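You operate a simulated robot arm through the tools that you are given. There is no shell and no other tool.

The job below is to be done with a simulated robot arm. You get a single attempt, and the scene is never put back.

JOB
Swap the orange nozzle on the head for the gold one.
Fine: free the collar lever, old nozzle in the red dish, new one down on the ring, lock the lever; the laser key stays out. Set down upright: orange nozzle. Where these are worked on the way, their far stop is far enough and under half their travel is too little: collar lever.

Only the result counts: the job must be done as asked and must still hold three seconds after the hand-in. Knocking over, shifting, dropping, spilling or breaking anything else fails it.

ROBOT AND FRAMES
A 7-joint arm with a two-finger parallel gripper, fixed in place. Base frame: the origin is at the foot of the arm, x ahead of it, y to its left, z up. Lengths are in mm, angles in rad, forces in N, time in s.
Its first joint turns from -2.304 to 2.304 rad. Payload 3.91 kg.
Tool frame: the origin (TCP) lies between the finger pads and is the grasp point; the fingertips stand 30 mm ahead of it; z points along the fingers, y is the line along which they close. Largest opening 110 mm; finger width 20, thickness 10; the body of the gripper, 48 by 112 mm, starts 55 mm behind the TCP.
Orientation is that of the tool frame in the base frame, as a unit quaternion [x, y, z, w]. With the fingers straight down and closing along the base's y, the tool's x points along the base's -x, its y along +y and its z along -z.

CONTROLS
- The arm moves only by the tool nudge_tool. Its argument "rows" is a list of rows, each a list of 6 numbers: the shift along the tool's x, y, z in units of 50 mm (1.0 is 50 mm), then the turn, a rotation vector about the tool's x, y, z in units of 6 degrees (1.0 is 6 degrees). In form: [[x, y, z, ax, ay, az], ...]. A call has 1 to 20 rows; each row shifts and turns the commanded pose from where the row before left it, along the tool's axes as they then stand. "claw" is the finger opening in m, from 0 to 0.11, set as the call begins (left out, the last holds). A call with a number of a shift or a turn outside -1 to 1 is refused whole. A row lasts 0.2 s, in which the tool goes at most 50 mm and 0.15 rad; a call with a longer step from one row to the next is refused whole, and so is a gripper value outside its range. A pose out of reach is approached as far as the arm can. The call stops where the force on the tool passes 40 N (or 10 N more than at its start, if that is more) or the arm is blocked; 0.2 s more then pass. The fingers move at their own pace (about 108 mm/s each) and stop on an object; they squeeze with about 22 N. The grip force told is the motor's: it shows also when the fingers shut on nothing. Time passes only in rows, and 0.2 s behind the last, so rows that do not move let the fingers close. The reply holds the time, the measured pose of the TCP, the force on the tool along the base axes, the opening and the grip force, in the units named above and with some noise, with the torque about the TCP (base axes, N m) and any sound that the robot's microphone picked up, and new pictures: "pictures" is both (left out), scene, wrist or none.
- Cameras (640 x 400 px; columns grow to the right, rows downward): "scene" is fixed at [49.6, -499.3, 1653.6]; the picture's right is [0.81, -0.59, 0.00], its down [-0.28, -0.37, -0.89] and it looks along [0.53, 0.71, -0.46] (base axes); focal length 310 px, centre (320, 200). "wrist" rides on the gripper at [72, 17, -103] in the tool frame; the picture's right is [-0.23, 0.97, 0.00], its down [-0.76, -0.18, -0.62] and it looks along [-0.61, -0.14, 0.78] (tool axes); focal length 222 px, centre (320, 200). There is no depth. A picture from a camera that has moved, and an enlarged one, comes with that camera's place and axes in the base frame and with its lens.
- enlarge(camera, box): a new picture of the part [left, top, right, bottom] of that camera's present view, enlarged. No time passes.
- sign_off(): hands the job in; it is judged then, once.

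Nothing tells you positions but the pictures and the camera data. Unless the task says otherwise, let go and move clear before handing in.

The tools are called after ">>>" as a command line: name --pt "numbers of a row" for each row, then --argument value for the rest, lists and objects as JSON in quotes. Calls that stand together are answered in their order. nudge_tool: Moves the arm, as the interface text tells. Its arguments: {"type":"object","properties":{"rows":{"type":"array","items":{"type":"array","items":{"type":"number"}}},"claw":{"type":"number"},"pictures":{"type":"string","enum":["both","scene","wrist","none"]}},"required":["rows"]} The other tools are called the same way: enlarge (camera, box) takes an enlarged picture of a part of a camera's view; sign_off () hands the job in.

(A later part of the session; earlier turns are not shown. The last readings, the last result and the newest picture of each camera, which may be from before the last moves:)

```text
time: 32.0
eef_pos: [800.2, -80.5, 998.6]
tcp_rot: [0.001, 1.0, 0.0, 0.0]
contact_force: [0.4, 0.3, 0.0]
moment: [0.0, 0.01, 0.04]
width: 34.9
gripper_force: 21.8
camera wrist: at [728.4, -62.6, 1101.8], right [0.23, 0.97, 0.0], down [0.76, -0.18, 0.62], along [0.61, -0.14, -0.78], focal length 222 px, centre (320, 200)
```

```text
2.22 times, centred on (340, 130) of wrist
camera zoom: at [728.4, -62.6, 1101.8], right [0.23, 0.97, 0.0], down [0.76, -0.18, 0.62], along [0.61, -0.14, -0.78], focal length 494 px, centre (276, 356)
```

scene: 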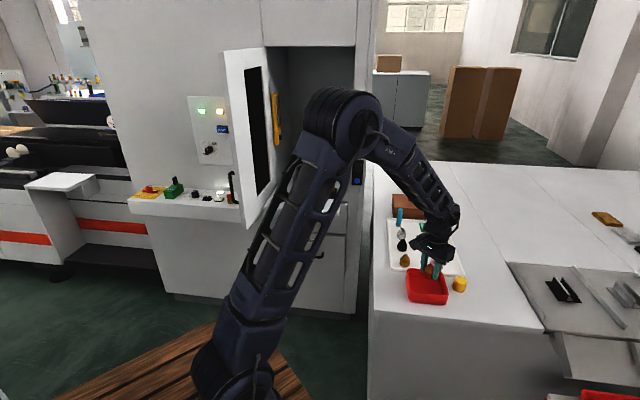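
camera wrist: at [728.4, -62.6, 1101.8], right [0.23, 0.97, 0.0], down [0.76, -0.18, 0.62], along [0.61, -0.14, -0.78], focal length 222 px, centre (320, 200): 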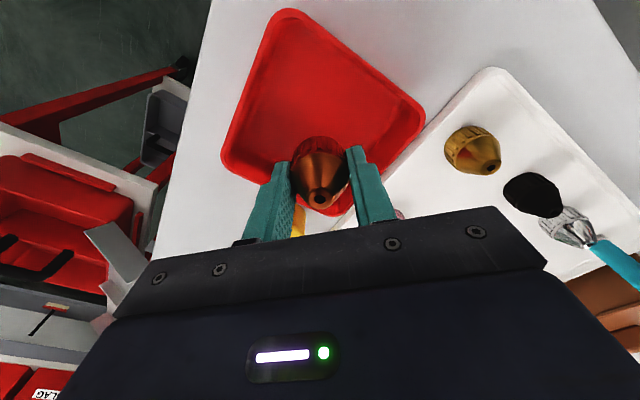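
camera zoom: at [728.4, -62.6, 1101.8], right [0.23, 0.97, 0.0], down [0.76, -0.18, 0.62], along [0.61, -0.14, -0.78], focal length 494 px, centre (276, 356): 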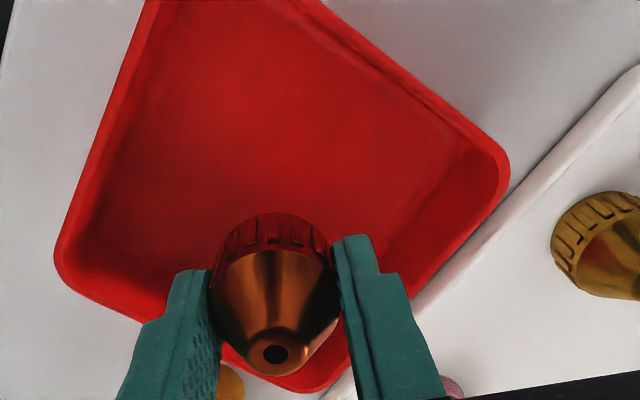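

The nozzle is over the dish's middle (dish centre about (791, -81)). I lower it in steps, watching for contact with the dish floor.

>>> nudge_tool --pt "0.1 0 0.3 0 0 0" --pt "0 0 0.4 0 0 0" --pt "0 0 0.26 0 0 0"

>>> enlarge --camera "scene" --box '[380, 220, 480, 310]'

```text
time: 32.8
eef_pos: [794.6, -79.8, 950.5]
tcp_rot: [0.002, 1.0, -0.001, 0.0]
contact_force: [-0.2, 0.1, -0.4]
moment: [0.01, 0.02, 0.05]
width: 35.1
gripper_force: 22.1
camera wrist: at [723.3, -62.6, 1053.6], right [0.23, 0.97, 0.0], down [0.76, -0.18, 0.62], along [0.61, -0.14, -0.78], focal length 222 px, centre (320, 200)
```

scene: 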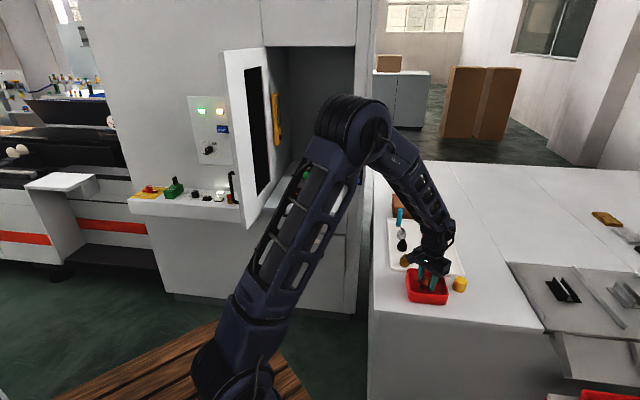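
wrist: 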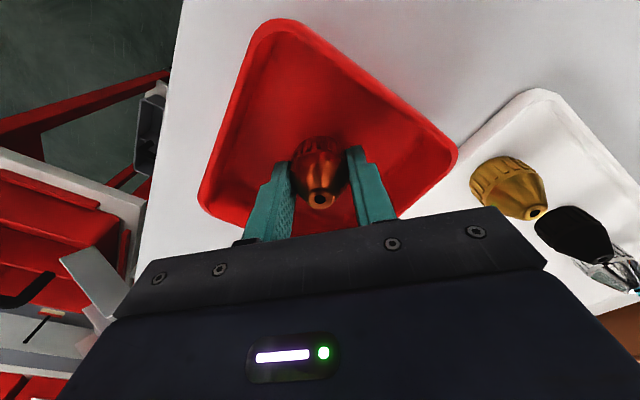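

```text
4.44 times, centred on (430, 265) of scene
camera zoom: at [49.6, -499.3, 1653.6], right [0.81, -0.59, 0.0], down [-0.28, -0.37, -0.89], along [0.53, 0.71, -0.46], focal length 1379 px, centre (-169, -89)
```

zoom: 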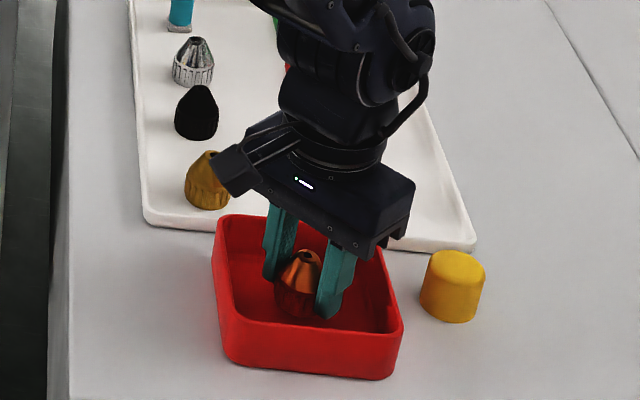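

>>> nudge_tool --pt "0 0 0.06 0 0 0" --pt "0 0 0.04 0 0 0" --pictures "none"

>>> nudge_tool --pt "0 0 0.03 0 0 0" --pictures "none"

>>> nudge_tool --pt "0 0 0.03 0 0 0" --pictures "scene"

>>> enlarge --camera "scene" --box '[400, 240, 460, 300]'

```text
time: 33.4
eef_pos: [795.0, -79.2, 945.1]
tcp_rot: [0.0, 1.0, 0.0, 0.0]
contact_force: [0.8, 0.2, -0.5]
moment: [-0.02, -0.02, 0.0]
width: 35.3
gripper_force: 22.0
```

```text
time: 33.8
eef_pos: [795.0, -79.1, 943.4]
tcp_rot: [0.0, 1.0, -0.001, 0.0]
contact_force: [0.5, 0.5, -0.8]
moment: [0.02, 0.01, 0.03]
width: 34.6
gripper_force: 22.2
```

```text
time: 34.2
eef_pos: [795.1, -79.6, 942.9]
tcp_rot: [0.001, 1.0, 0.001, 0.0]
contact_force: [0.6, -0.4, -0.9]
moment: [-0.03, 0.01, -0.03]
width: 35.0
gripper_force: 22.0
```

scene: 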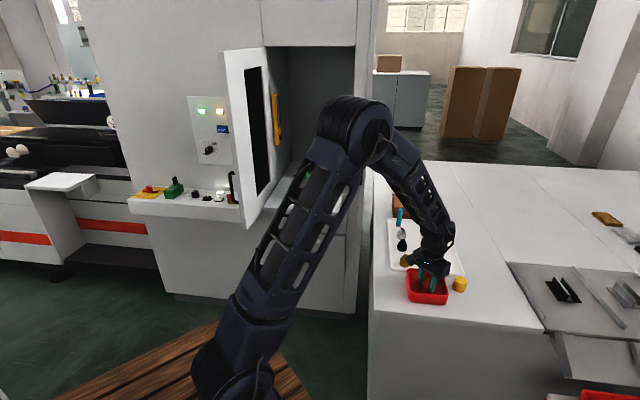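

```text
6.67 times, centred on (430, 270) of scene
camera zoom: at [49.6, -499.3, 1653.6], right [0.81, -0.59, 0.0], down [-0.28, -0.37, -0.89], along [0.53, 0.71, -0.46], focal length 2068 px, centre (-413, -267)
```

zoom: 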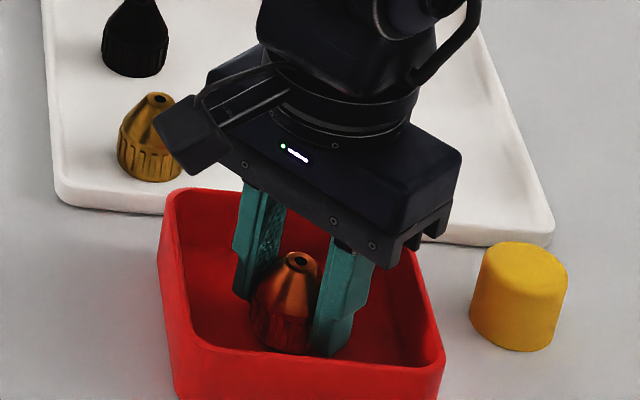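

>>> nudge_tool --pt "0 0 0.03 0 0 0" --pictures "none"

>>> nudge_tool --pt "0 0 0.03 0 0 0" --pictures "none"

>>> nudge_tool --pt "0 0 0.03 0 0 0" --pictures "none"

```text
time: 34.6
eef_pos: [795.4, -79.9, 942.5]
tcp_rot: [0.0, 1.0, 0.0, 0.0]
contact_force: [-0.9, -0.1, -0.4]
moment: [0.01, 0.01, 0.03]
width: 34.8
gripper_force: 21.7
```

```text
time: 35.0
eef_pos: [795.6, -79.4, 939.4]
tcp_rot: [0.001, 1.0, 0.001, 0.001]
contact_force: [0.3, 0.2, -0.1]
moment: [-0.01, -0.01, 0.02]
width: 34.9
gripper_force: 21.5
```

```text
time: 35.4
eef_pos: [795.1, -79.6, 937.9]
tcp_rot: [0.001, 1.0, 0.001, 0.001]
contact_force: [0.0, -0.2, 0.1]
moment: [0.0, 0.02, 0.01]
width: 34.8
gripper_force: 22.6
```

>>> nudge_tool --pt "0 0 0.03 0 0 0" --pictures "none"

>>> nudge_tool --pt "0 0 0.03 0 0 0" --pictures "none"

>>> nudge_tool --pt "0 0 0.02 0 0 0" --pictures "scene"

>>> enlarge --camera "scene" --box '[400, 240, 460, 300]'

```text
time: 35.8
eef_pos: [795.8, -81.0, 938.2]
tcp_rot: [0.0, 1.0, 0.0, 0.001]
contact_force: [-1.1, -1.1, 13.6]
moment: [-0.07, 0.17, -0.05]
width: 34.6
gripper_force: 22.2
```

```text
time: 36.2
eef_pos: [795.3, -80.0, 936.8]
tcp_rot: [0.001, 1.0, 0.0, 0.002]
contact_force: [-1.9, 0.3, 18.6]
moment: [-0.01, 0.04, -0.08]
width: 34.9
gripper_force: 21.7
```

```text
time: 36.6
eef_pos: [796.2, -81.2, 935.3]
tcp_rot: [0.001, 1.0, -0.001, 0.001]
contact_force: [1.0, -0.3, 19.1]
moment: [-0.01, -0.05, -0.04]
width: 35.1
gripper_force: 22.2
```

scene: 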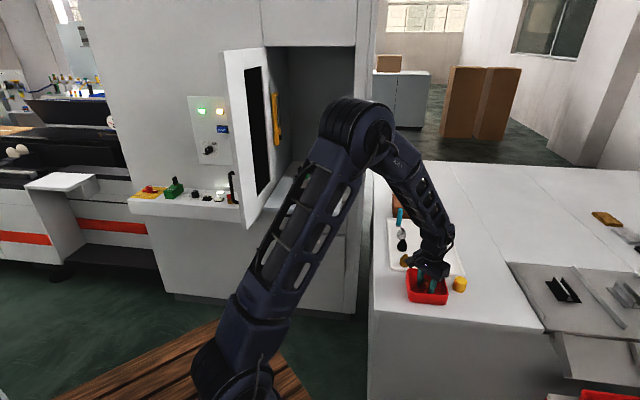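

```text
6.67 times, centred on (430, 270) of scene
camera zoom: at [49.6, -499.3, 1653.6], right [0.81, -0.59, 0.0], down [-0.28, -0.37, -0.89], along [0.53, 0.71, -0.46], focal length 2068 px, centre (-413, -267)
```

zoom: 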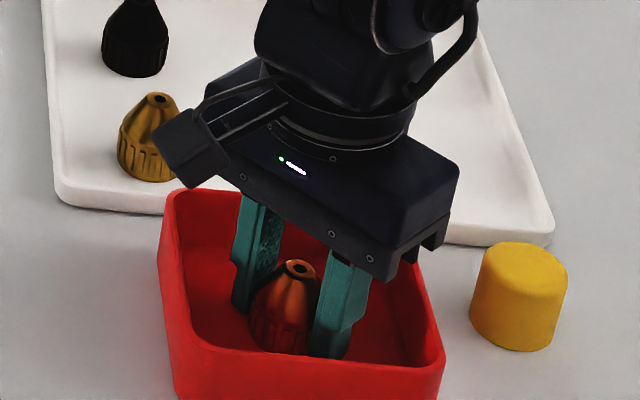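

The nozzle stands on the dish floor (about 15–19 N). I ease the load off, open the fingers and rise.

>>> nudge_tool --pt "0 0 -0.03 0 0 0" --pt "0 0 0 0 0 0" --pictures "none"

>>> nudge_tool --pt "0 0 0 0 0 0" --pt "0 0 0 0 0 0" --pt "0 0 -0.2 0 0 0" --pt "0 0 -0.5 0 0 0" --pt "0 0 -0.8 0 0 0" --claw 0.065

>>> enlarge --camera "scene" --box '[380, 220, 480, 310]'

>>> enlarge --camera "wrist" --box '[220, 20, 540, 220]'

```text
time: 37.2
eef_pos: [794.6, -79.8, 935.3]
tcp_rot: [0.002, 1.0, 0.0, -0.001]
contact_force: [0.1, -1.5, 4.2]
moment: [-0.08, -0.06, -0.03]
width: 34.7
gripper_force: 22.0
```

```text
time: 38.4
eef_pos: [793.9, -82.0, 1009.4]
tcp_rot: [0.002, 1.0, 0.0, 0.0]
contact_force: [-0.1, 0.3, -0.4]
moment: [0.0, 0.03, 0.0]
width: 64.7
gripper_force: 0.1
camera wrist: at [723.5, -63.9, 1113.3], right [0.23, 0.97, 0.0], down [0.76, -0.18, 0.62], along [0.61, -0.14, -0.78], focal length 222 px, centre (320, 200)
```

scene: 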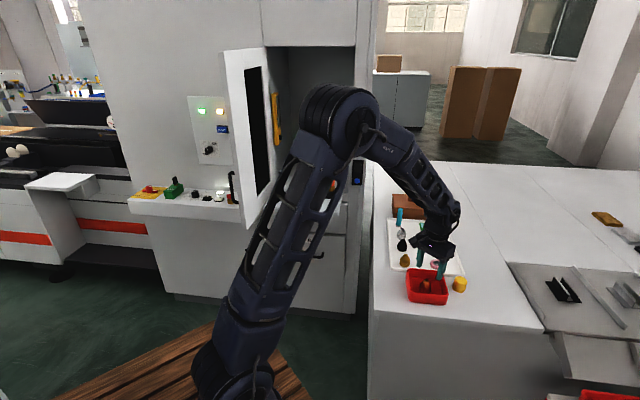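
wrist: 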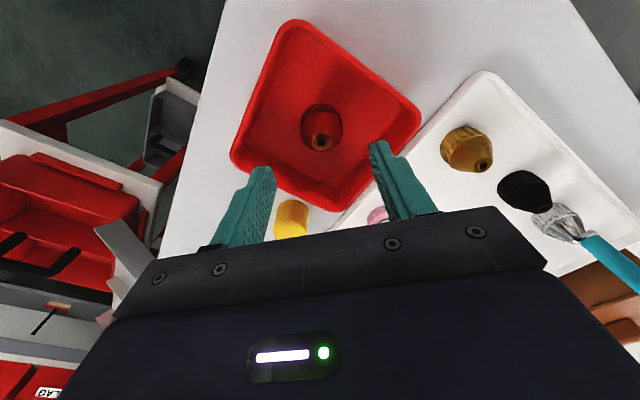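

```text
4.44 times, centred on (430, 265) of scene
camera zoom: at [49.6, -499.3, 1653.6], right [0.81, -0.59, 0.0], down [-0.28, -0.37, -0.89], along [0.53, 0.71, -0.46], focal length 1379 px, centre (-169, -89)
```

zoom: 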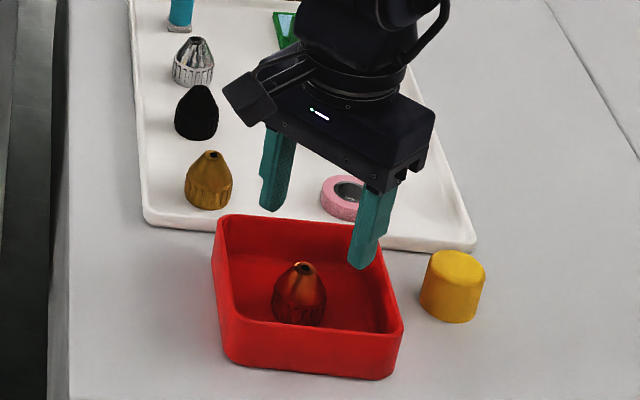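

```text
2.00 times, centred on (380, 120) of wrist
camera zoom: at [723.5, -63.9, 1113.3], right [0.23, 0.97, 0.0], down [0.76, -0.18, 0.62], along [0.61, -0.14, -0.78], focal length 444 px, centre (200, 360)
```

zoom: 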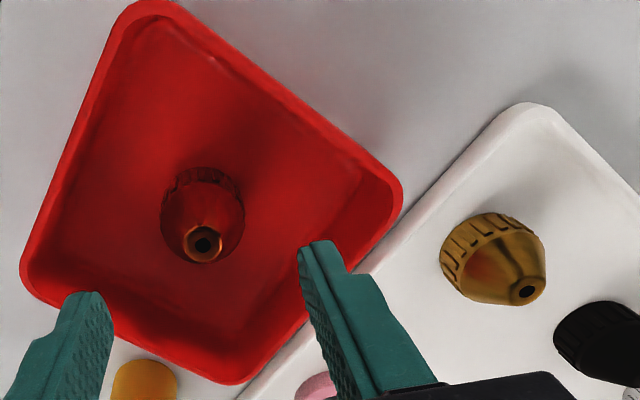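

The orange nozzle stands upright in the red dish. Next I go over the gold nozzle at about (845, 51, tip z 947).

>>> nudge_tool --pt "-0.34 0.887 -0.2 0 0 0" --pt "-0.34 0.887 0 0 0 0" --pt "-0.34 0.887 0 0 0 0"

>>> enlarge --camera "wrist" --box '[220, 60, 420, 220]'

>>> enlarge --camera "scene" --box '[380, 210, 480, 310]'

```text
time: 39.2
eef_pos: [846.3, 54.0, 1022.7]
tcp_rot: [0.001, 1.0, 0.0, 0.001]
contact_force: [0.2, 0.2, -0.3]
moment: [0.03, -0.02, -0.01]
width: 64.9
gripper_force: 0.2
camera wrist: at [775.1, 71.1, 1126.0], right [0.23, 0.97, 0.0], down [0.76, -0.18, 0.62], along [0.61, -0.14, -0.78], focal length 222 px, centre (320, 200)
```

scene: 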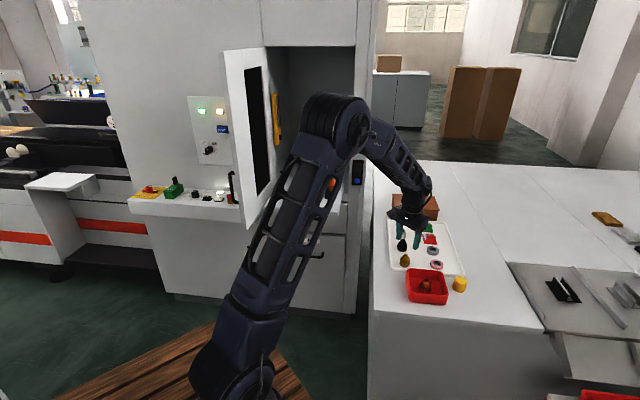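
wrist: 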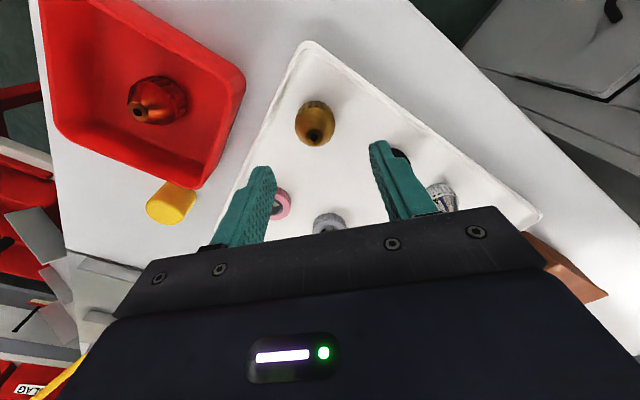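

```text
2.50 times, centred on (320, 140) of wrist
camera zoom: at [775.1, 71.1, 1126.0], right [0.23, 0.97, 0.0], down [0.76, -0.18, 0.62], along [0.61, -0.14, -0.78], focal length 555 px, centre (320, 350)
```

zoom: 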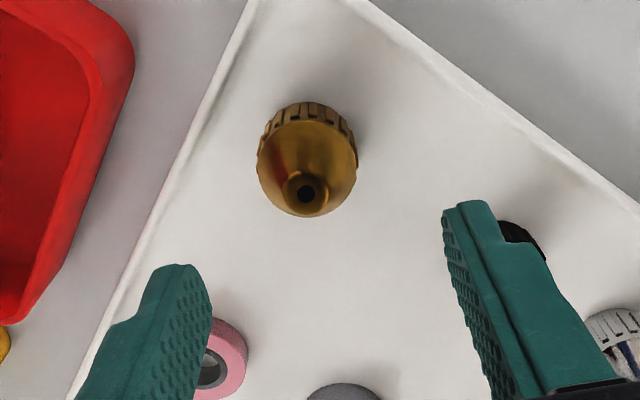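

```text
4.00 times, centred on (430, 260) of scene
camera zoom: at [49.6, -499.3, 1653.6], right [0.81, -0.59, 0.0], down [-0.28, -0.37, -0.89], along [0.53, 0.71, -0.46], focal length 1241 px, centre (-120, -40)
```

zoom: 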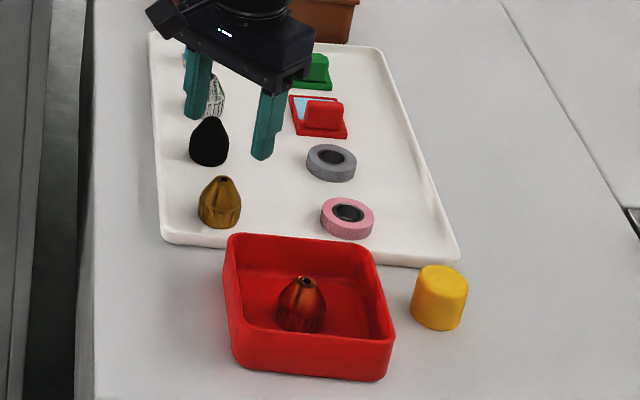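

The gold nozzle is about 5 mm to the right of centre. I correct that and lower the open fingers around it, stopping a little high first.

>>> nudge_tool --pt "0 -0.098 0.3 0 0 0" --pt "0 0 0.6 0 0 0" --pt "0 0 0.5 0 0 0" --pt "0 0 0.1 0 0 0"

>>> enlarge --camera "wrist" --box '[240, 80, 400, 220]'

>>> enlarge --camera "scene" --box '[385, 220, 445, 280]'

```text
time: 40.2
eef_pos: [846.5, 48.2, 944.6]
tcp_rot: [0.001, 1.0, -0.001, 0.0]
contact_force: [-0.2, -0.3, 0.7]
moment: [0.02, 0.02, 0.0]
width: 64.7
gripper_force: 0.1
camera wrist: at [774.7, 66.3, 1048.1], right [0.23, 0.97, 0.0], down [0.76, -0.18, 0.62], along [0.61, -0.14, -0.78], focal length 222 px, centre (320, 200)
```

scene: 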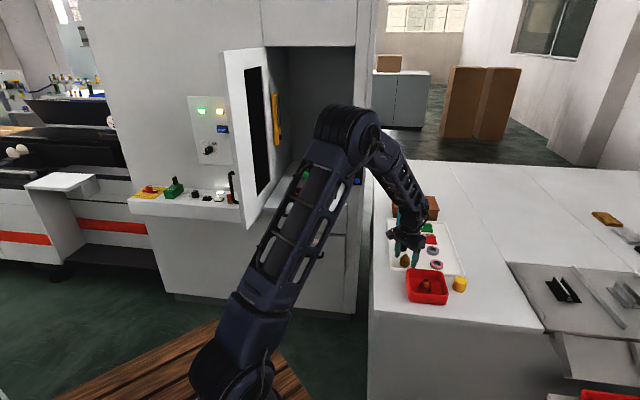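
wrist: 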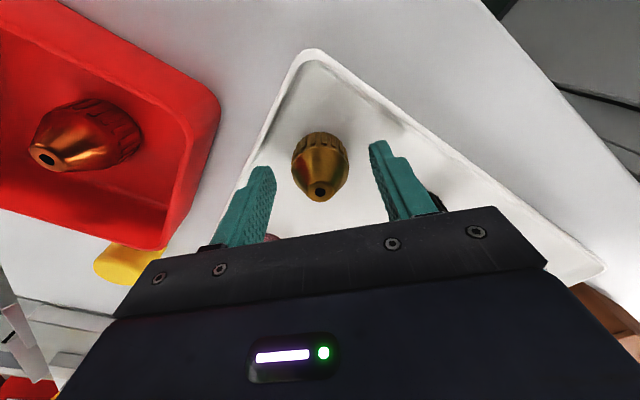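

```text
2.86 times, centred on (320, 150) of wrist
camera zoom: at [774.7, 66.3, 1048.1], right [0.23, 0.97, 0.0], down [0.76, -0.18, 0.62], along [0.61, -0.14, -0.78], focal length 635 px, centre (320, 343)
```

zoom: 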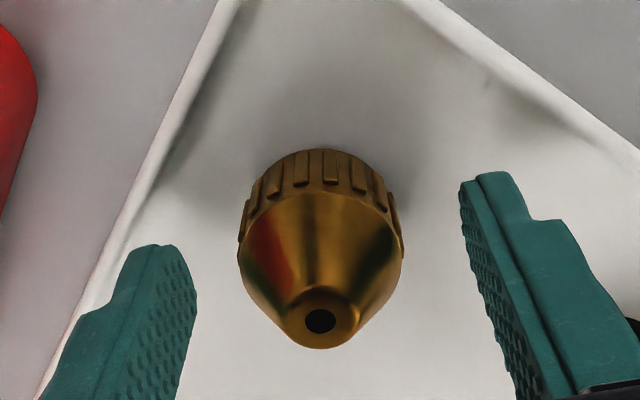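

```text
6.67 times, centred on (415, 250) of scene
camera zoom: at [49.6, -499.3, 1653.6], right [0.81, -0.59, 0.0], down [-0.28, -0.37, -0.89], along [0.53, 0.71, -0.46], focal length 2068 px, centre (-313, -133)
```

zoom: 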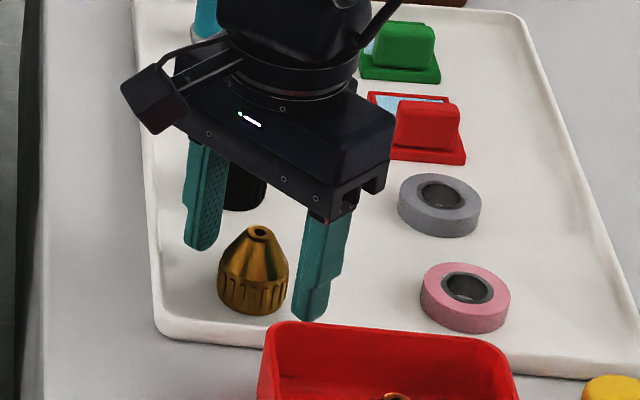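

Well centred. I lower the last 8 mm and close on the knurled base.

>>> nudge_tool --pt "0 0 0.1 0 0 0" --pt "0 0 0.06 0 0 0" --pictures "none"

>>> nudge_tool --pt "0 0 0 0 0 0" --pt "0 0 0 0 0 0" --pt "0 0 0 0 0 0" --claw 0.0

>>> enlarge --camera "wrist" --box '[240, 80, 400, 220]'

>>> enlarge --camera "scene" --box '[385, 220, 445, 280]'

```text
time: 40.8
eef_pos: [846.3, 48.5, 937.9]
tcp_rot: [0.001, 1.0, 0.0, 0.0]
contact_force: [-0.2, -0.3, -0.1]
moment: [0.05, 0.0, -0.01]
width: 65.0
gripper_force: 0.0
```

```text
time: 41.6
eef_pos: [845.0, 47.5, 937.1]
tcp_rot: [0.001, 1.0, 0.0, 0.0]
contact_force: [0.2, 0.2, 0.7]
moment: [-0.03, 0.0, 0.0]
width: 36.4
gripper_force: 22.1
camera wrist: at [774.1, 65.7, 1040.8], right [0.23, 0.97, 0.0], down [0.76, -0.18, 0.62], along [0.61, -0.14, -0.78], focal length 222 px, centre (320, 200)
```

scene: 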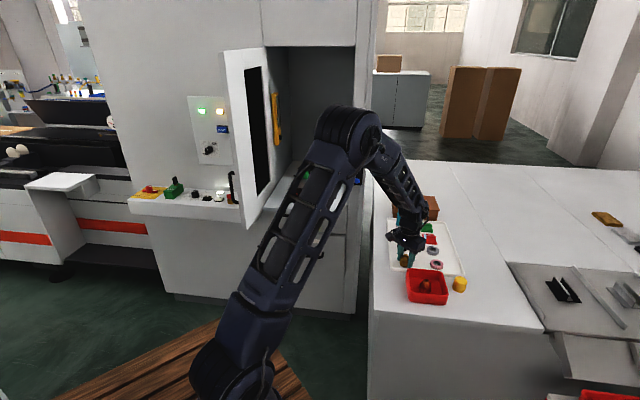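
wrist: 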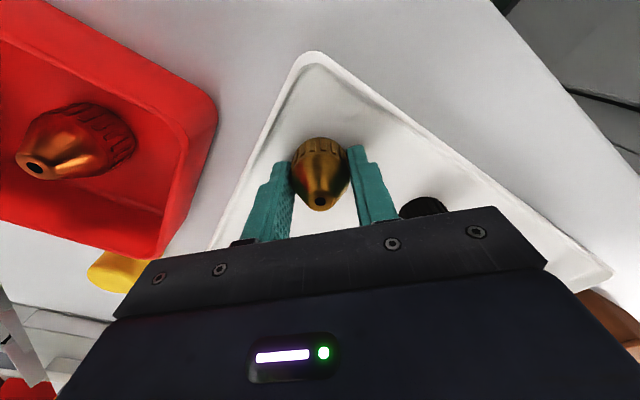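

```text
2.86 times, centred on (320, 150) of wrist
camera zoom: at [774.1, 65.7, 1040.8], right [0.23, 0.97, 0.0], down [0.76, -0.18, 0.62], along [0.61, -0.14, -0.78], focal length 635 px, centre (320, 343)
```

zoom: 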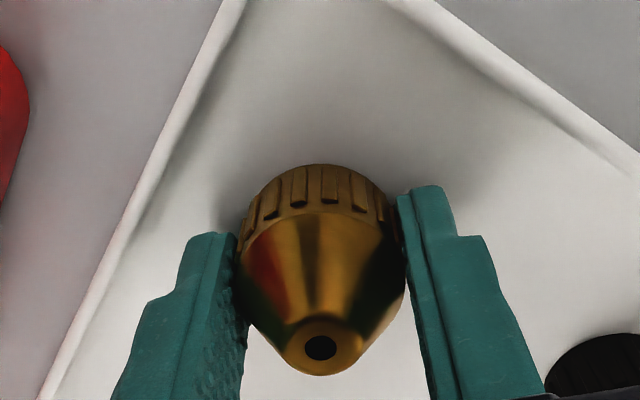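

```text
6.67 times, centred on (415, 250) of scene
camera zoom: at [49.6, -499.3, 1653.6], right [0.81, -0.59, 0.0], down [-0.28, -0.37, -0.89], along [0.53, 0.71, -0.46], focal length 2068 px, centre (-313, -133)
```

zoom: 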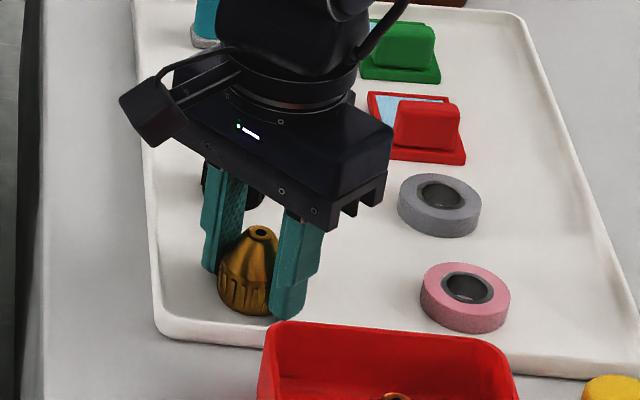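

Gold nozzle gripped (36 mm). I lift it straight up to a safe height and check it.

>>> nudge_tool --pt "0 0 -0.15 0 0 0" --pt "0 0 -0.4 0 0 0" --pt "0 0 -0.8 0 0 0" --pt "0 0 -0.9 0 0 0" --pt "0 0 -0.9 0 0 0" --pt "0 0 -0.9 0 0 0" --pt "0 0 -0.9 0 0 0" --pt "0 0 -0.9 0 0 0" --pt "0 0 -0.4 0 0 0"

>>> enlarge --camera "scene" --box '[370, 120, 490, 310]'

```text
time: 43.6
eef_pos: [843.9, 48.6, 1248.3]
tcp_rot: [0.001, 1.0, 0.0, 0.0]
contact_force: [-0.5, 0.1, -1.0]
moment: [-0.05, 0.04, 0.04]
width: 34.7
gripper_force: 21.7
camera wrist: at [772.2, 66.2, 1351.6], right [0.23, 0.97, 0.0], down [0.76, -0.18, 0.62], along [0.61, -0.14, -0.78], focal length 222 px, centre (320, 200)
```

scene: 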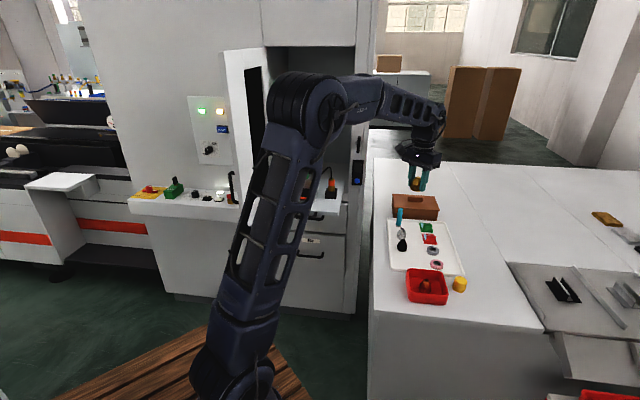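
wrist: 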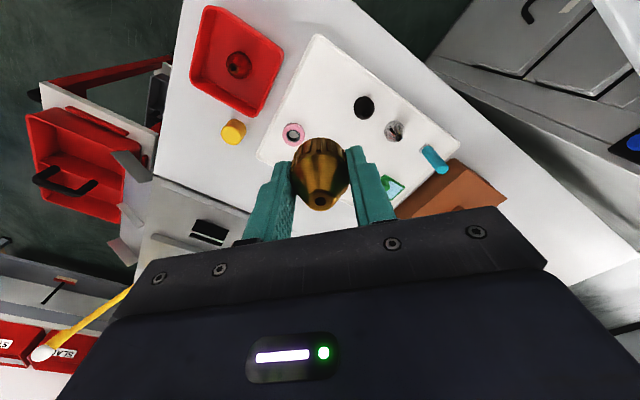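

```text
2.11 times, centred on (430, 215) of scene
camera zoom: at [49.6, -499.3, 1653.6], right [0.81, -0.59, 0.0], down [-0.28, -0.37, -0.89], along [0.53, 0.71, -0.46], focal length 653 px, centre (88, 168)
```

zoom: 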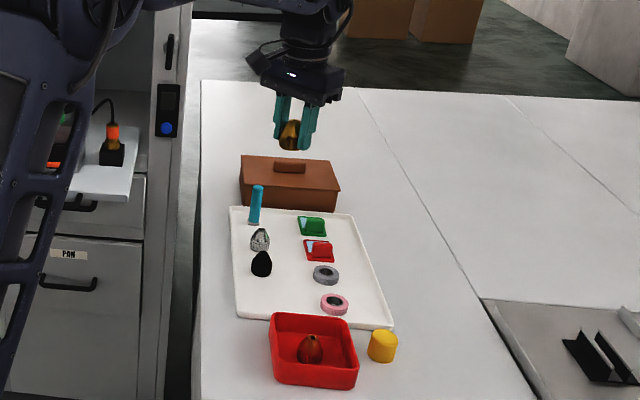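

The gold nozzle is firmly held and upright. I swing back toward the machine.

>>> nudge_tool --pt "0.281 0.725 0 0 0 -1" --pt "0.204 0.751 0 0 0 -1" --pt "0.124 0.768 0 0 0 -1" --pt "0.043 0.777 0 0 0 -1" --pt "-0.038 0.777 0 0 0 -1" --pt "-0.119 0.769 0 0 0 -1" --pt "-0.199 0.752 0 0 0 -1" --pt "-0.276 0.727 0 0 0 -1" --pt "-0.351 0.694 0 0 0 0" --pt "-0.351 0.694 0 0 0 0" --pt "-0.351 0.694 0 0 0 0" --pt "-0.351 0.694 0 0 0 0"

>>> enlarge --camera "wrist" --box '[220, 40, 460, 220]'

>>> enlarge --camera "scene" --box '[260, 140, 360, 210]'

```text
time: 46.2
eef_pos: [677.4, 481.8, 1249.9]
tcp_rot: [-0.406, 0.914, 0.001, 0.0]
contact_force: [0.8, -0.8, -0.4]
moment: [0.03, -0.03, 0.02]
width: 34.6
gripper_force: 21.8
camera wrist: at [617.2, 440.0, 1353.1], right [-0.57, 0.82, 0.0], down [0.64, 0.45, 0.62], along [0.51, 0.36, -0.78], focal length 222 px, centre (320, 200)
```

scene: 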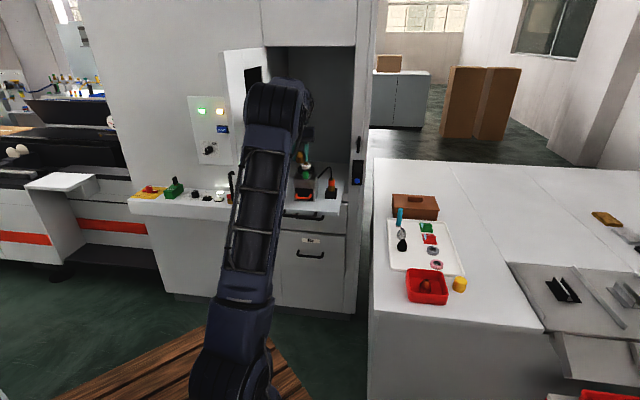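
wrist: 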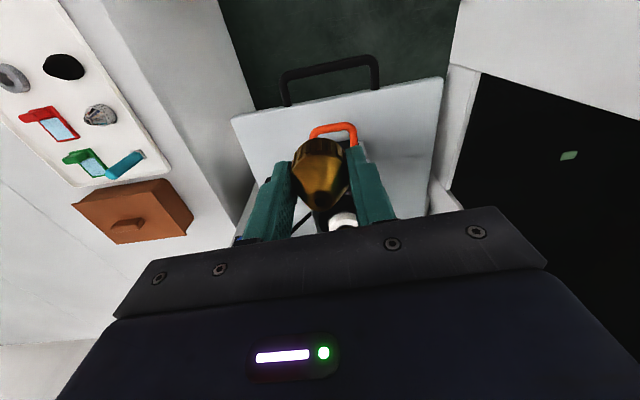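

```text
2.22 times, centred on (340, 130) of wrist
camera zoom: at [617.2, 440.0, 1353.1], right [-0.57, 0.82, 0.0], down [0.64, 0.45, 0.62], along [0.51, 0.36, -0.78], focal length 494 px, centre (276, 356)
```

zoom: 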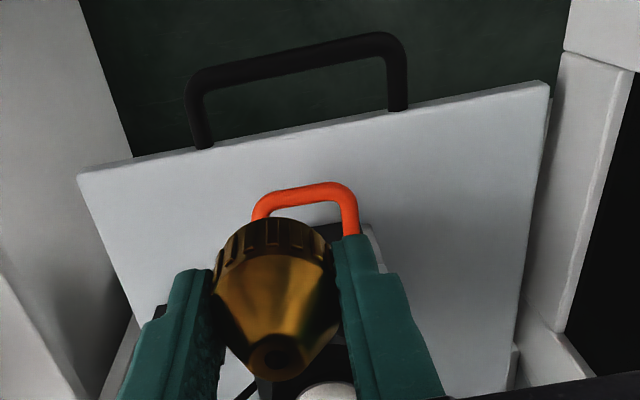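

```text
5.71 times, centred on (310, 175) of scene
camera zoom: at [49.6, -499.3, 1653.6], right [0.81, -0.59, 0.0], down [-0.28, -0.37, -0.89], along [0.53, 0.71, -0.46], focal length 1772 px, centre (377, 343)
```

zoom: 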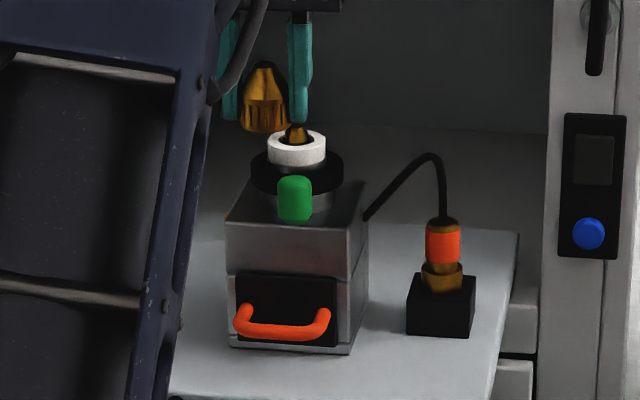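

The ring and its spigot are clear with the lever forward. I move in over the ring and will measure the ring against the held nozzle.

>>> nudge_tool --pt "-0.8 0.006 0 0 0 0" --pt "-0.8 0.006 0 0 0 0" --pt "-0.8 0.006 0 0 0 0" --pt "-0.458 0.006 0 0 0 0" --pt "0 0 0 0 0 0"

>>> enlarge --camera "wrist" --box '[240, 70, 400, 220]'

>>> enlarge --camera "scene" --box '[280, 120, 340, 180]'

```text
time: 47.4
eef_pos: [772.3, 590.7, 1251.3]
tcp_rot: [-0.406, 0.914, 0.001, 0.001]
contact_force: [-0.5, 0.2, -0.2]
moment: [-0.01, 0.01, -0.01]
width: 34.7
gripper_force: 21.6
camera wrist: at [712.4, 548.6, 1354.7], right [-0.57, 0.82, 0.0], down [0.64, 0.45, 0.62], along [0.51, 0.36, -0.78], focal length 222 px, centre (320, 200)
```

scene: 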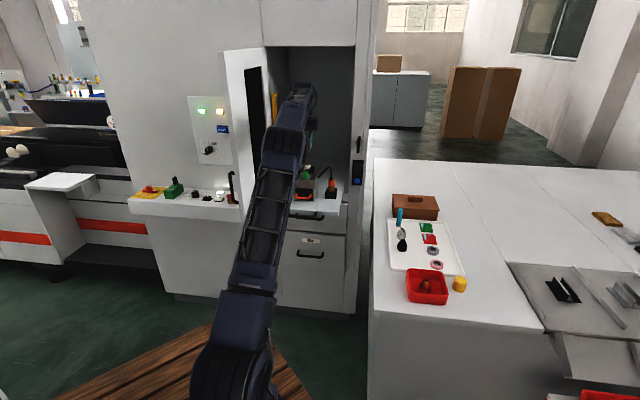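
wrist: 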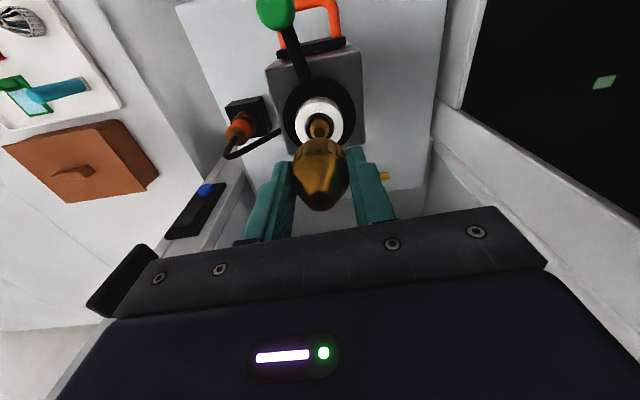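

```text
2.67 times, centred on (320, 145) of wrist
camera zoom: at [712.4, 548.6, 1354.7], right [-0.57, 0.82, 0.0], down [0.64, 0.45, 0.62], along [0.51, 0.36, -0.78], focal length 592 px, centre (320, 347)
```

zoom: 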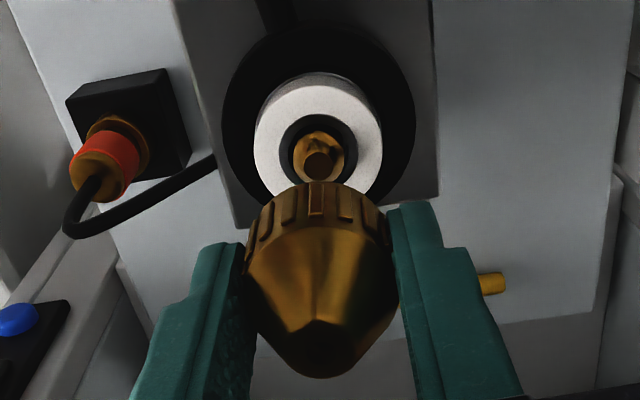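

```text
6.67 times, centred on (310, 150) of scene
camera zoom: at [49.6, -499.3, 1653.6], right [0.81, -0.59, 0.0], down [-0.28, -0.37, -0.89], along [0.53, 0.71, -0.46], focal length 2068 px, centre (387, 533)
```

zoom: 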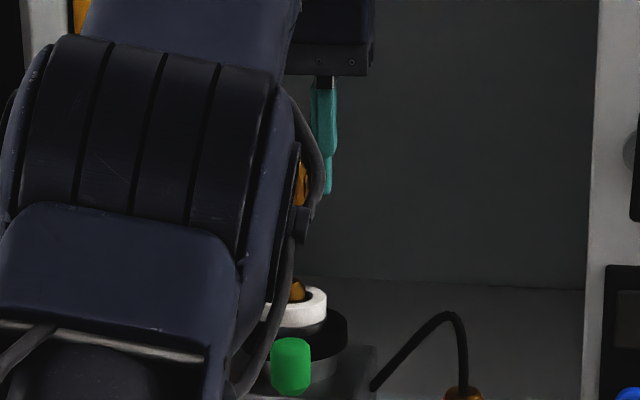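

The ring centre measures about 1 mm from the held nozzle's axis. I correct that and begin lowering, pausing above the spigot.

>>> nudge_tool --pt "-0.01 -0.018 0.2 0 0 0" --pt "0 0 0.4 0 0 0" --pt "0 0 0.1 0 0 0" --pt "0 0 0 0 0 0"

>>> enlarge --camera "wrist" --box '[240, 70, 400, 220]'

>>> enlarge --camera "scene" --box '[280, 130, 340, 190]'

```text
time: 48.4
eef_pos: [774.6, 588.0, 1215.7]
tcp_rot: [-0.406, 0.914, 0.0, 0.0]
contact_force: [0.3, -0.1, -1.0]
moment: [-0.01, 0.02, 0.01]
width: 34.4
gripper_force: 22.0
camera wrist: at [713.3, 547.1, 1319.4], right [-0.57, 0.82, 0.0], down [0.64, 0.45, 0.62], along [0.51, 0.36, -0.78], focal length 222 px, centre (320, 200)
```

scene: 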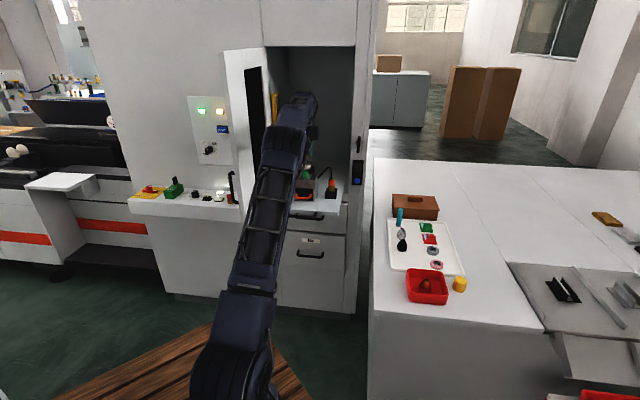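
wrist: 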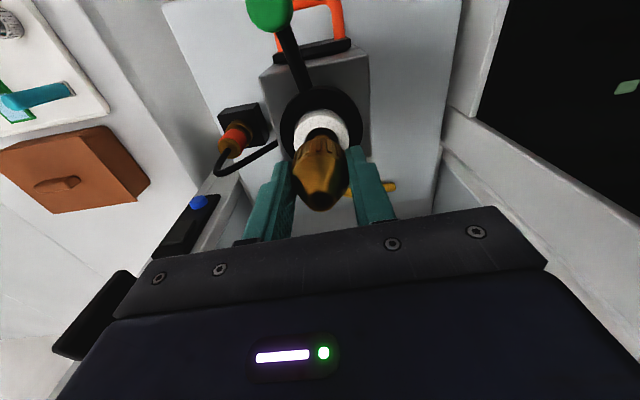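

```text
2.67 times, centred on (320, 145) of wrist
camera zoom: at [713.3, 547.1, 1319.4], right [-0.57, 0.82, 0.0], down [0.64, 0.45, 0.62], along [0.51, 0.36, -0.78], focal length 592 px, centre (320, 347)
```

zoom: 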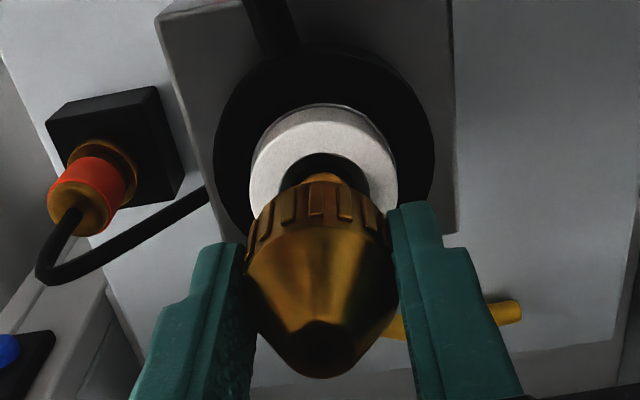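

```text
6.67 times, centred on (310, 160) of scene
camera zoom: at [49.6, -499.3, 1653.6], right [0.81, -0.59, 0.0], down [-0.28, -0.37, -0.89], along [0.53, 0.71, -0.46], focal length 2068 px, centre (387, 467)
```

zoom: 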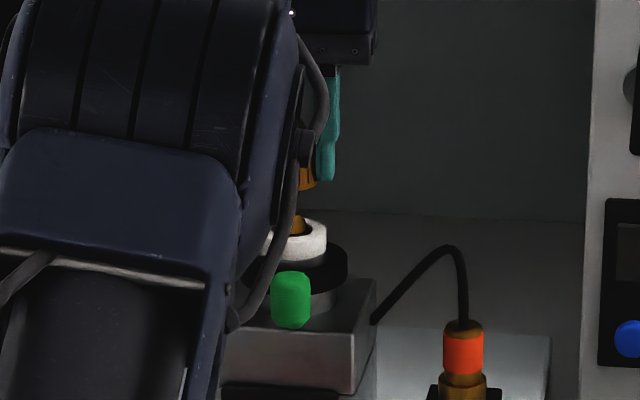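

By the picture the ring lies about 1–1.5 mm off the nozzle's axis; I make that small correction and continue down gently.

>>> nudge_tool --pt "-0.024 0.018 0.04 0 0 0" --pt "0 0 0 0 0 0" --pt "0 0 0.12 0 0 0" --pt "0 0 0.1 0 0 0" --pt "0 0 0 0 0 0"

>>> enlarge --camera "wrist" --box '[240, 90, 400, 220]'

>>> enlarge --camera "scene" --box '[280, 140, 330, 190]'

```text
time: 49.6
eef_pos: [773.9, 591.0, 1202.9]
tcp_rot: [-0.406, 0.914, 0.001, 0.0]
contact_force: [-0.1, 0.1, -0.6]
moment: [0.03, 0.0, 0.0]
width: 34.2
gripper_force: 22.3
camera wrist: at [713.6, 549.2, 1306.6], right [-0.57, 0.82, 0.0], down [0.64, 0.45, 0.62], along [0.51, 0.36, -0.78], focal length 222 px, centre (320, 200)
```

scene: 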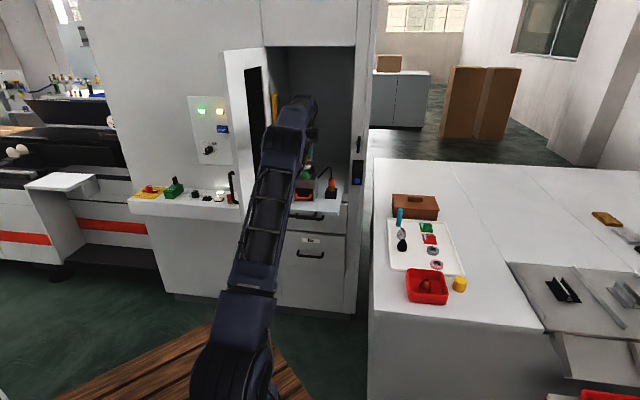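
wrist: 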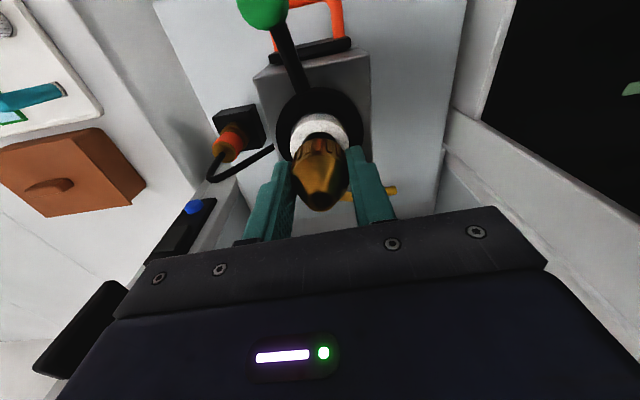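

```text
3.08 times, centred on (320, 155) of wrist
camera zoom: at [713.6, 549.2, 1306.6], right [-0.57, 0.82, 0.0], down [0.64, 0.45, 0.62], along [0.51, 0.36, -0.78], focal length 684 px, centre (320, 338)
```

zoom: 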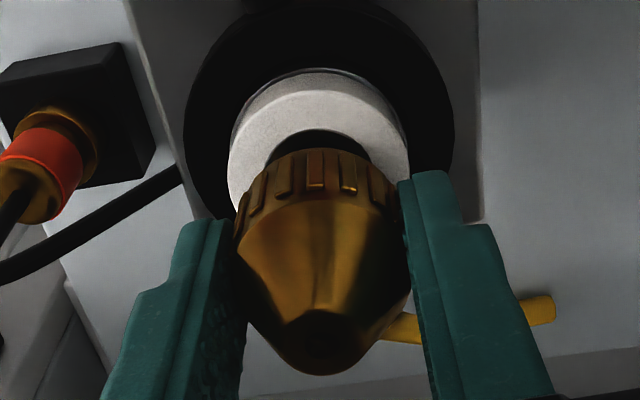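

```text
8.00 times, centred on (305, 165) of scene
camera zoom: at [49.6, -499.3, 1653.6], right [0.81, -0.59, 0.0], down [-0.28, -0.37, -0.89], along [0.53, 0.71, -0.46], focal length 2482 px, centre (440, 480)
```

zoom: 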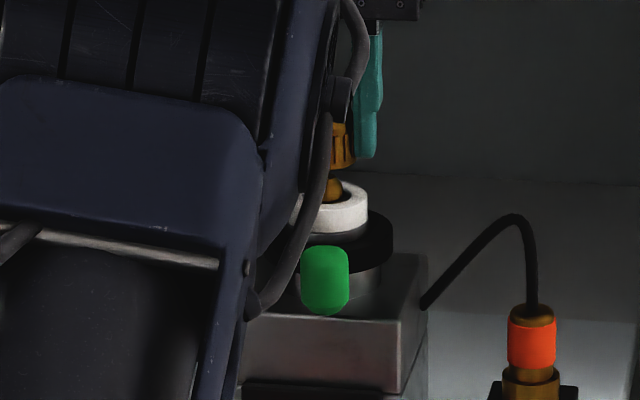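

>>> nudge_tool --pt "-0.012 -0.006 0.05 0 0 0" --pt "0 0 0.05 0 0 0" --pictures "none"

>>> nudge_tool --pt "0 0 0.05 0 0 0" --pt "0 0 0.05 0 0 0" --pictures "wrist"

>>> enlarge --camera "wrist" --box '[240, 90, 400, 220]'

>>> enlarge --camera "scene" --box '[280, 140, 330, 190]'

```text
time: 50.2
eef_pos: [773.3, 591.2, 1198.5]
tcp_rot: [-0.406, 0.914, 0.0, 0.0]
contact_force: [-0.3, -0.1, 0.2]
moment: [-0.01, -0.02, -0.02]
width: 34.2
gripper_force: 22.3
```

```text
time: 50.8
eef_pos: [773.9, 591.6, 1191.8]
tcp_rot: [-0.406, 0.914, 0.0, 0.0]
contact_force: [-0.1, -0.1, 0.0]
moment: [0.02, 0.04, 0.05]
width: 34.6
gripper_force: 22.1
camera wrist: at [713.9, 549.6, 1296.1], right [-0.57, 0.82, 0.0], down [0.64, 0.45, 0.62], along [0.51, 0.36, -0.78], focal length 222 px, centre (320, 200)
```

wrist: 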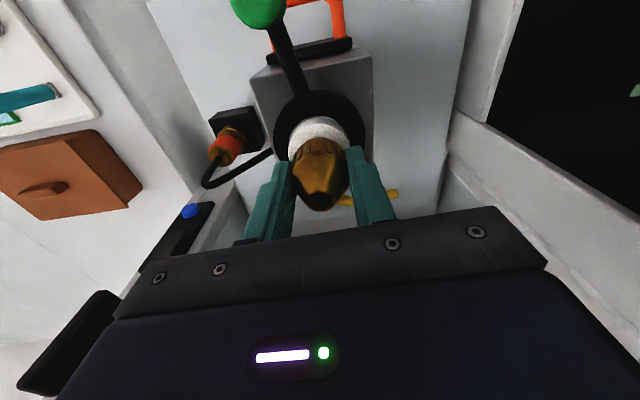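

```text
3.08 times, centred on (320, 155) of wrist
camera zoom: at [713.9, 549.6, 1296.1], right [-0.57, 0.82, 0.0], down [0.64, 0.45, 0.62], along [0.51, 0.36, -0.78], focal length 684 px, centre (320, 338)
```

zoom: 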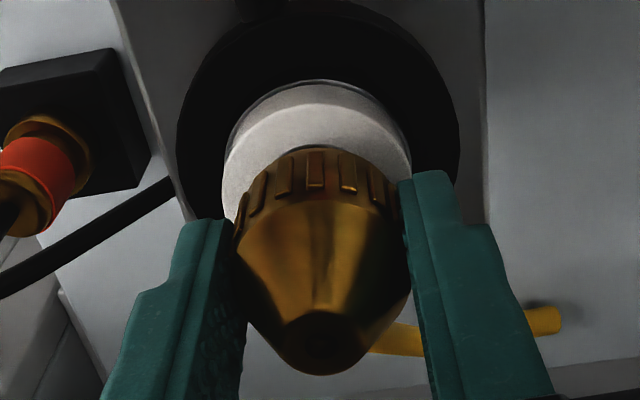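

```text
8.00 times, centred on (305, 165) of scene
camera zoom: at [49.6, -499.3, 1653.6], right [0.81, -0.59, 0.0], down [-0.28, -0.37, -0.89], along [0.53, 0.71, -0.46], focal length 2482 px, centre (440, 480)
```

zoom: 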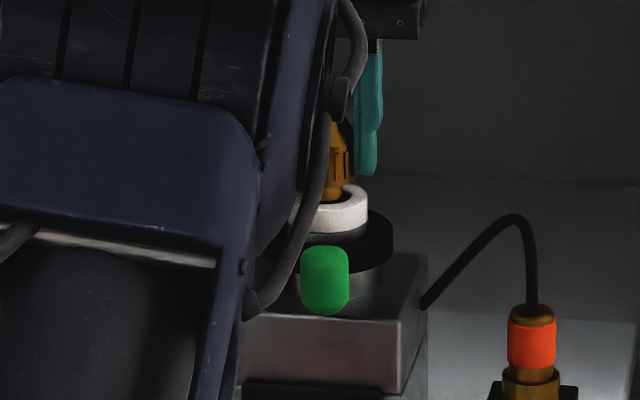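

>>> nudge_tool --pt "0 -0.01 0.04 0 0 0" --pt "0 0 0.04 0 0 0" --pictures "none"

>>> nudge_tool --pt "0 0 0.03 0 0 0" --pictures "none"

>>> nudge_tool --pt "0 0 0.03 0 0 0" --pictures "wrist"

>>> enlarge --camera "wrist" --box '[240, 90, 400, 220]'

>>> enlarge --camera "scene" --box '[280, 140, 330, 190]'

```text
time: 51.4
eef_pos: [774.3, 592.5, 1189.2]
tcp_rot: [-0.406, 0.914, 0.0, 0.0]
contact_force: [-0.2, -1.3, -0.4]
moment: [0.0, -0.02, 0.01]
width: 34.5
gripper_force: 22.1
```

```text
time: 51.8
eef_pos: [775.2, 591.5, 1187.4]
tcp_rot: [-0.405, 0.914, 0.0, 0.0]
contact_force: [0.5, -0.5, -0.7]
moment: [0.0, 0.0, 0.03]
width: 34.4
gripper_force: 22.0
```

```text
time: 52.2
eef_pos: [775.0, 591.0, 1185.1]
tcp_rot: [-0.406, 0.914, 0.0, 0.001]
contact_force: [-0.4, 0.1, -1.0]
moment: [0.02, 0.0, -0.03]
width: 34.5
gripper_force: 21.5
camera wrist: at [714.6, 549.8, 1289.2], right [-0.57, 0.82, 0.0], down [0.64, 0.45, 0.62], along [0.51, 0.36, -0.78], focal length 222 px, centre (320, 200)
```

wrist: 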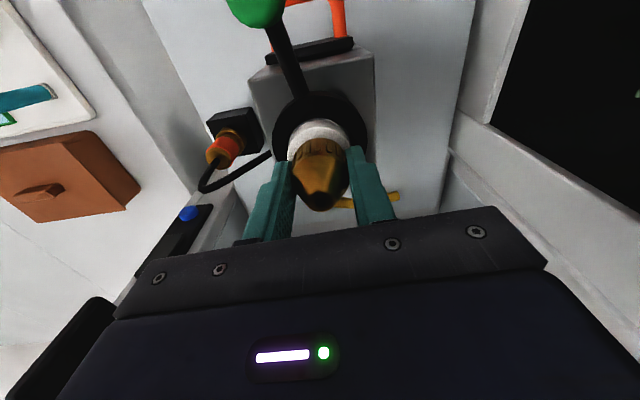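

```text
3.08 times, centred on (320, 155) of wrist
camera zoom: at [714.6, 549.8, 1289.2], right [-0.57, 0.82, 0.0], down [0.64, 0.45, 0.62], along [0.51, 0.36, -0.78], focal length 684 px, centre (320, 338)
```

zoom: 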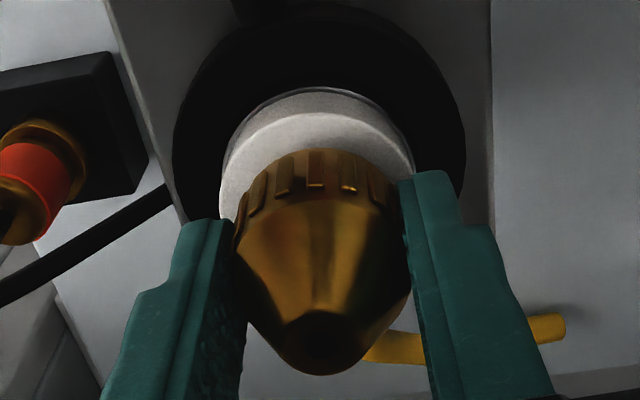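

```text
8.00 times, centred on (305, 165) of scene
camera zoom: at [49.6, -499.3, 1653.6], right [0.81, -0.59, 0.0], down [-0.28, -0.37, -0.89], along [0.53, 0.71, -0.46], focal length 2482 px, centre (440, 480)
```

zoom: 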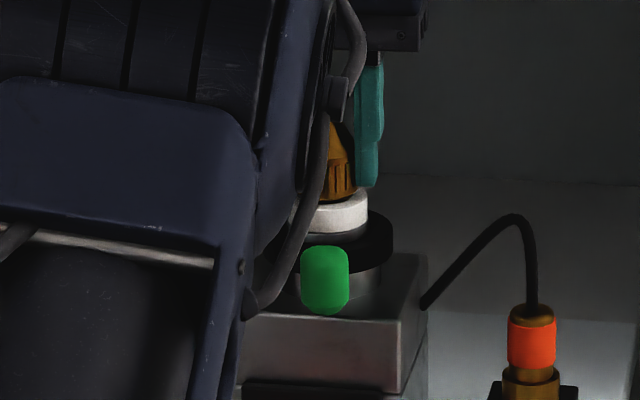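

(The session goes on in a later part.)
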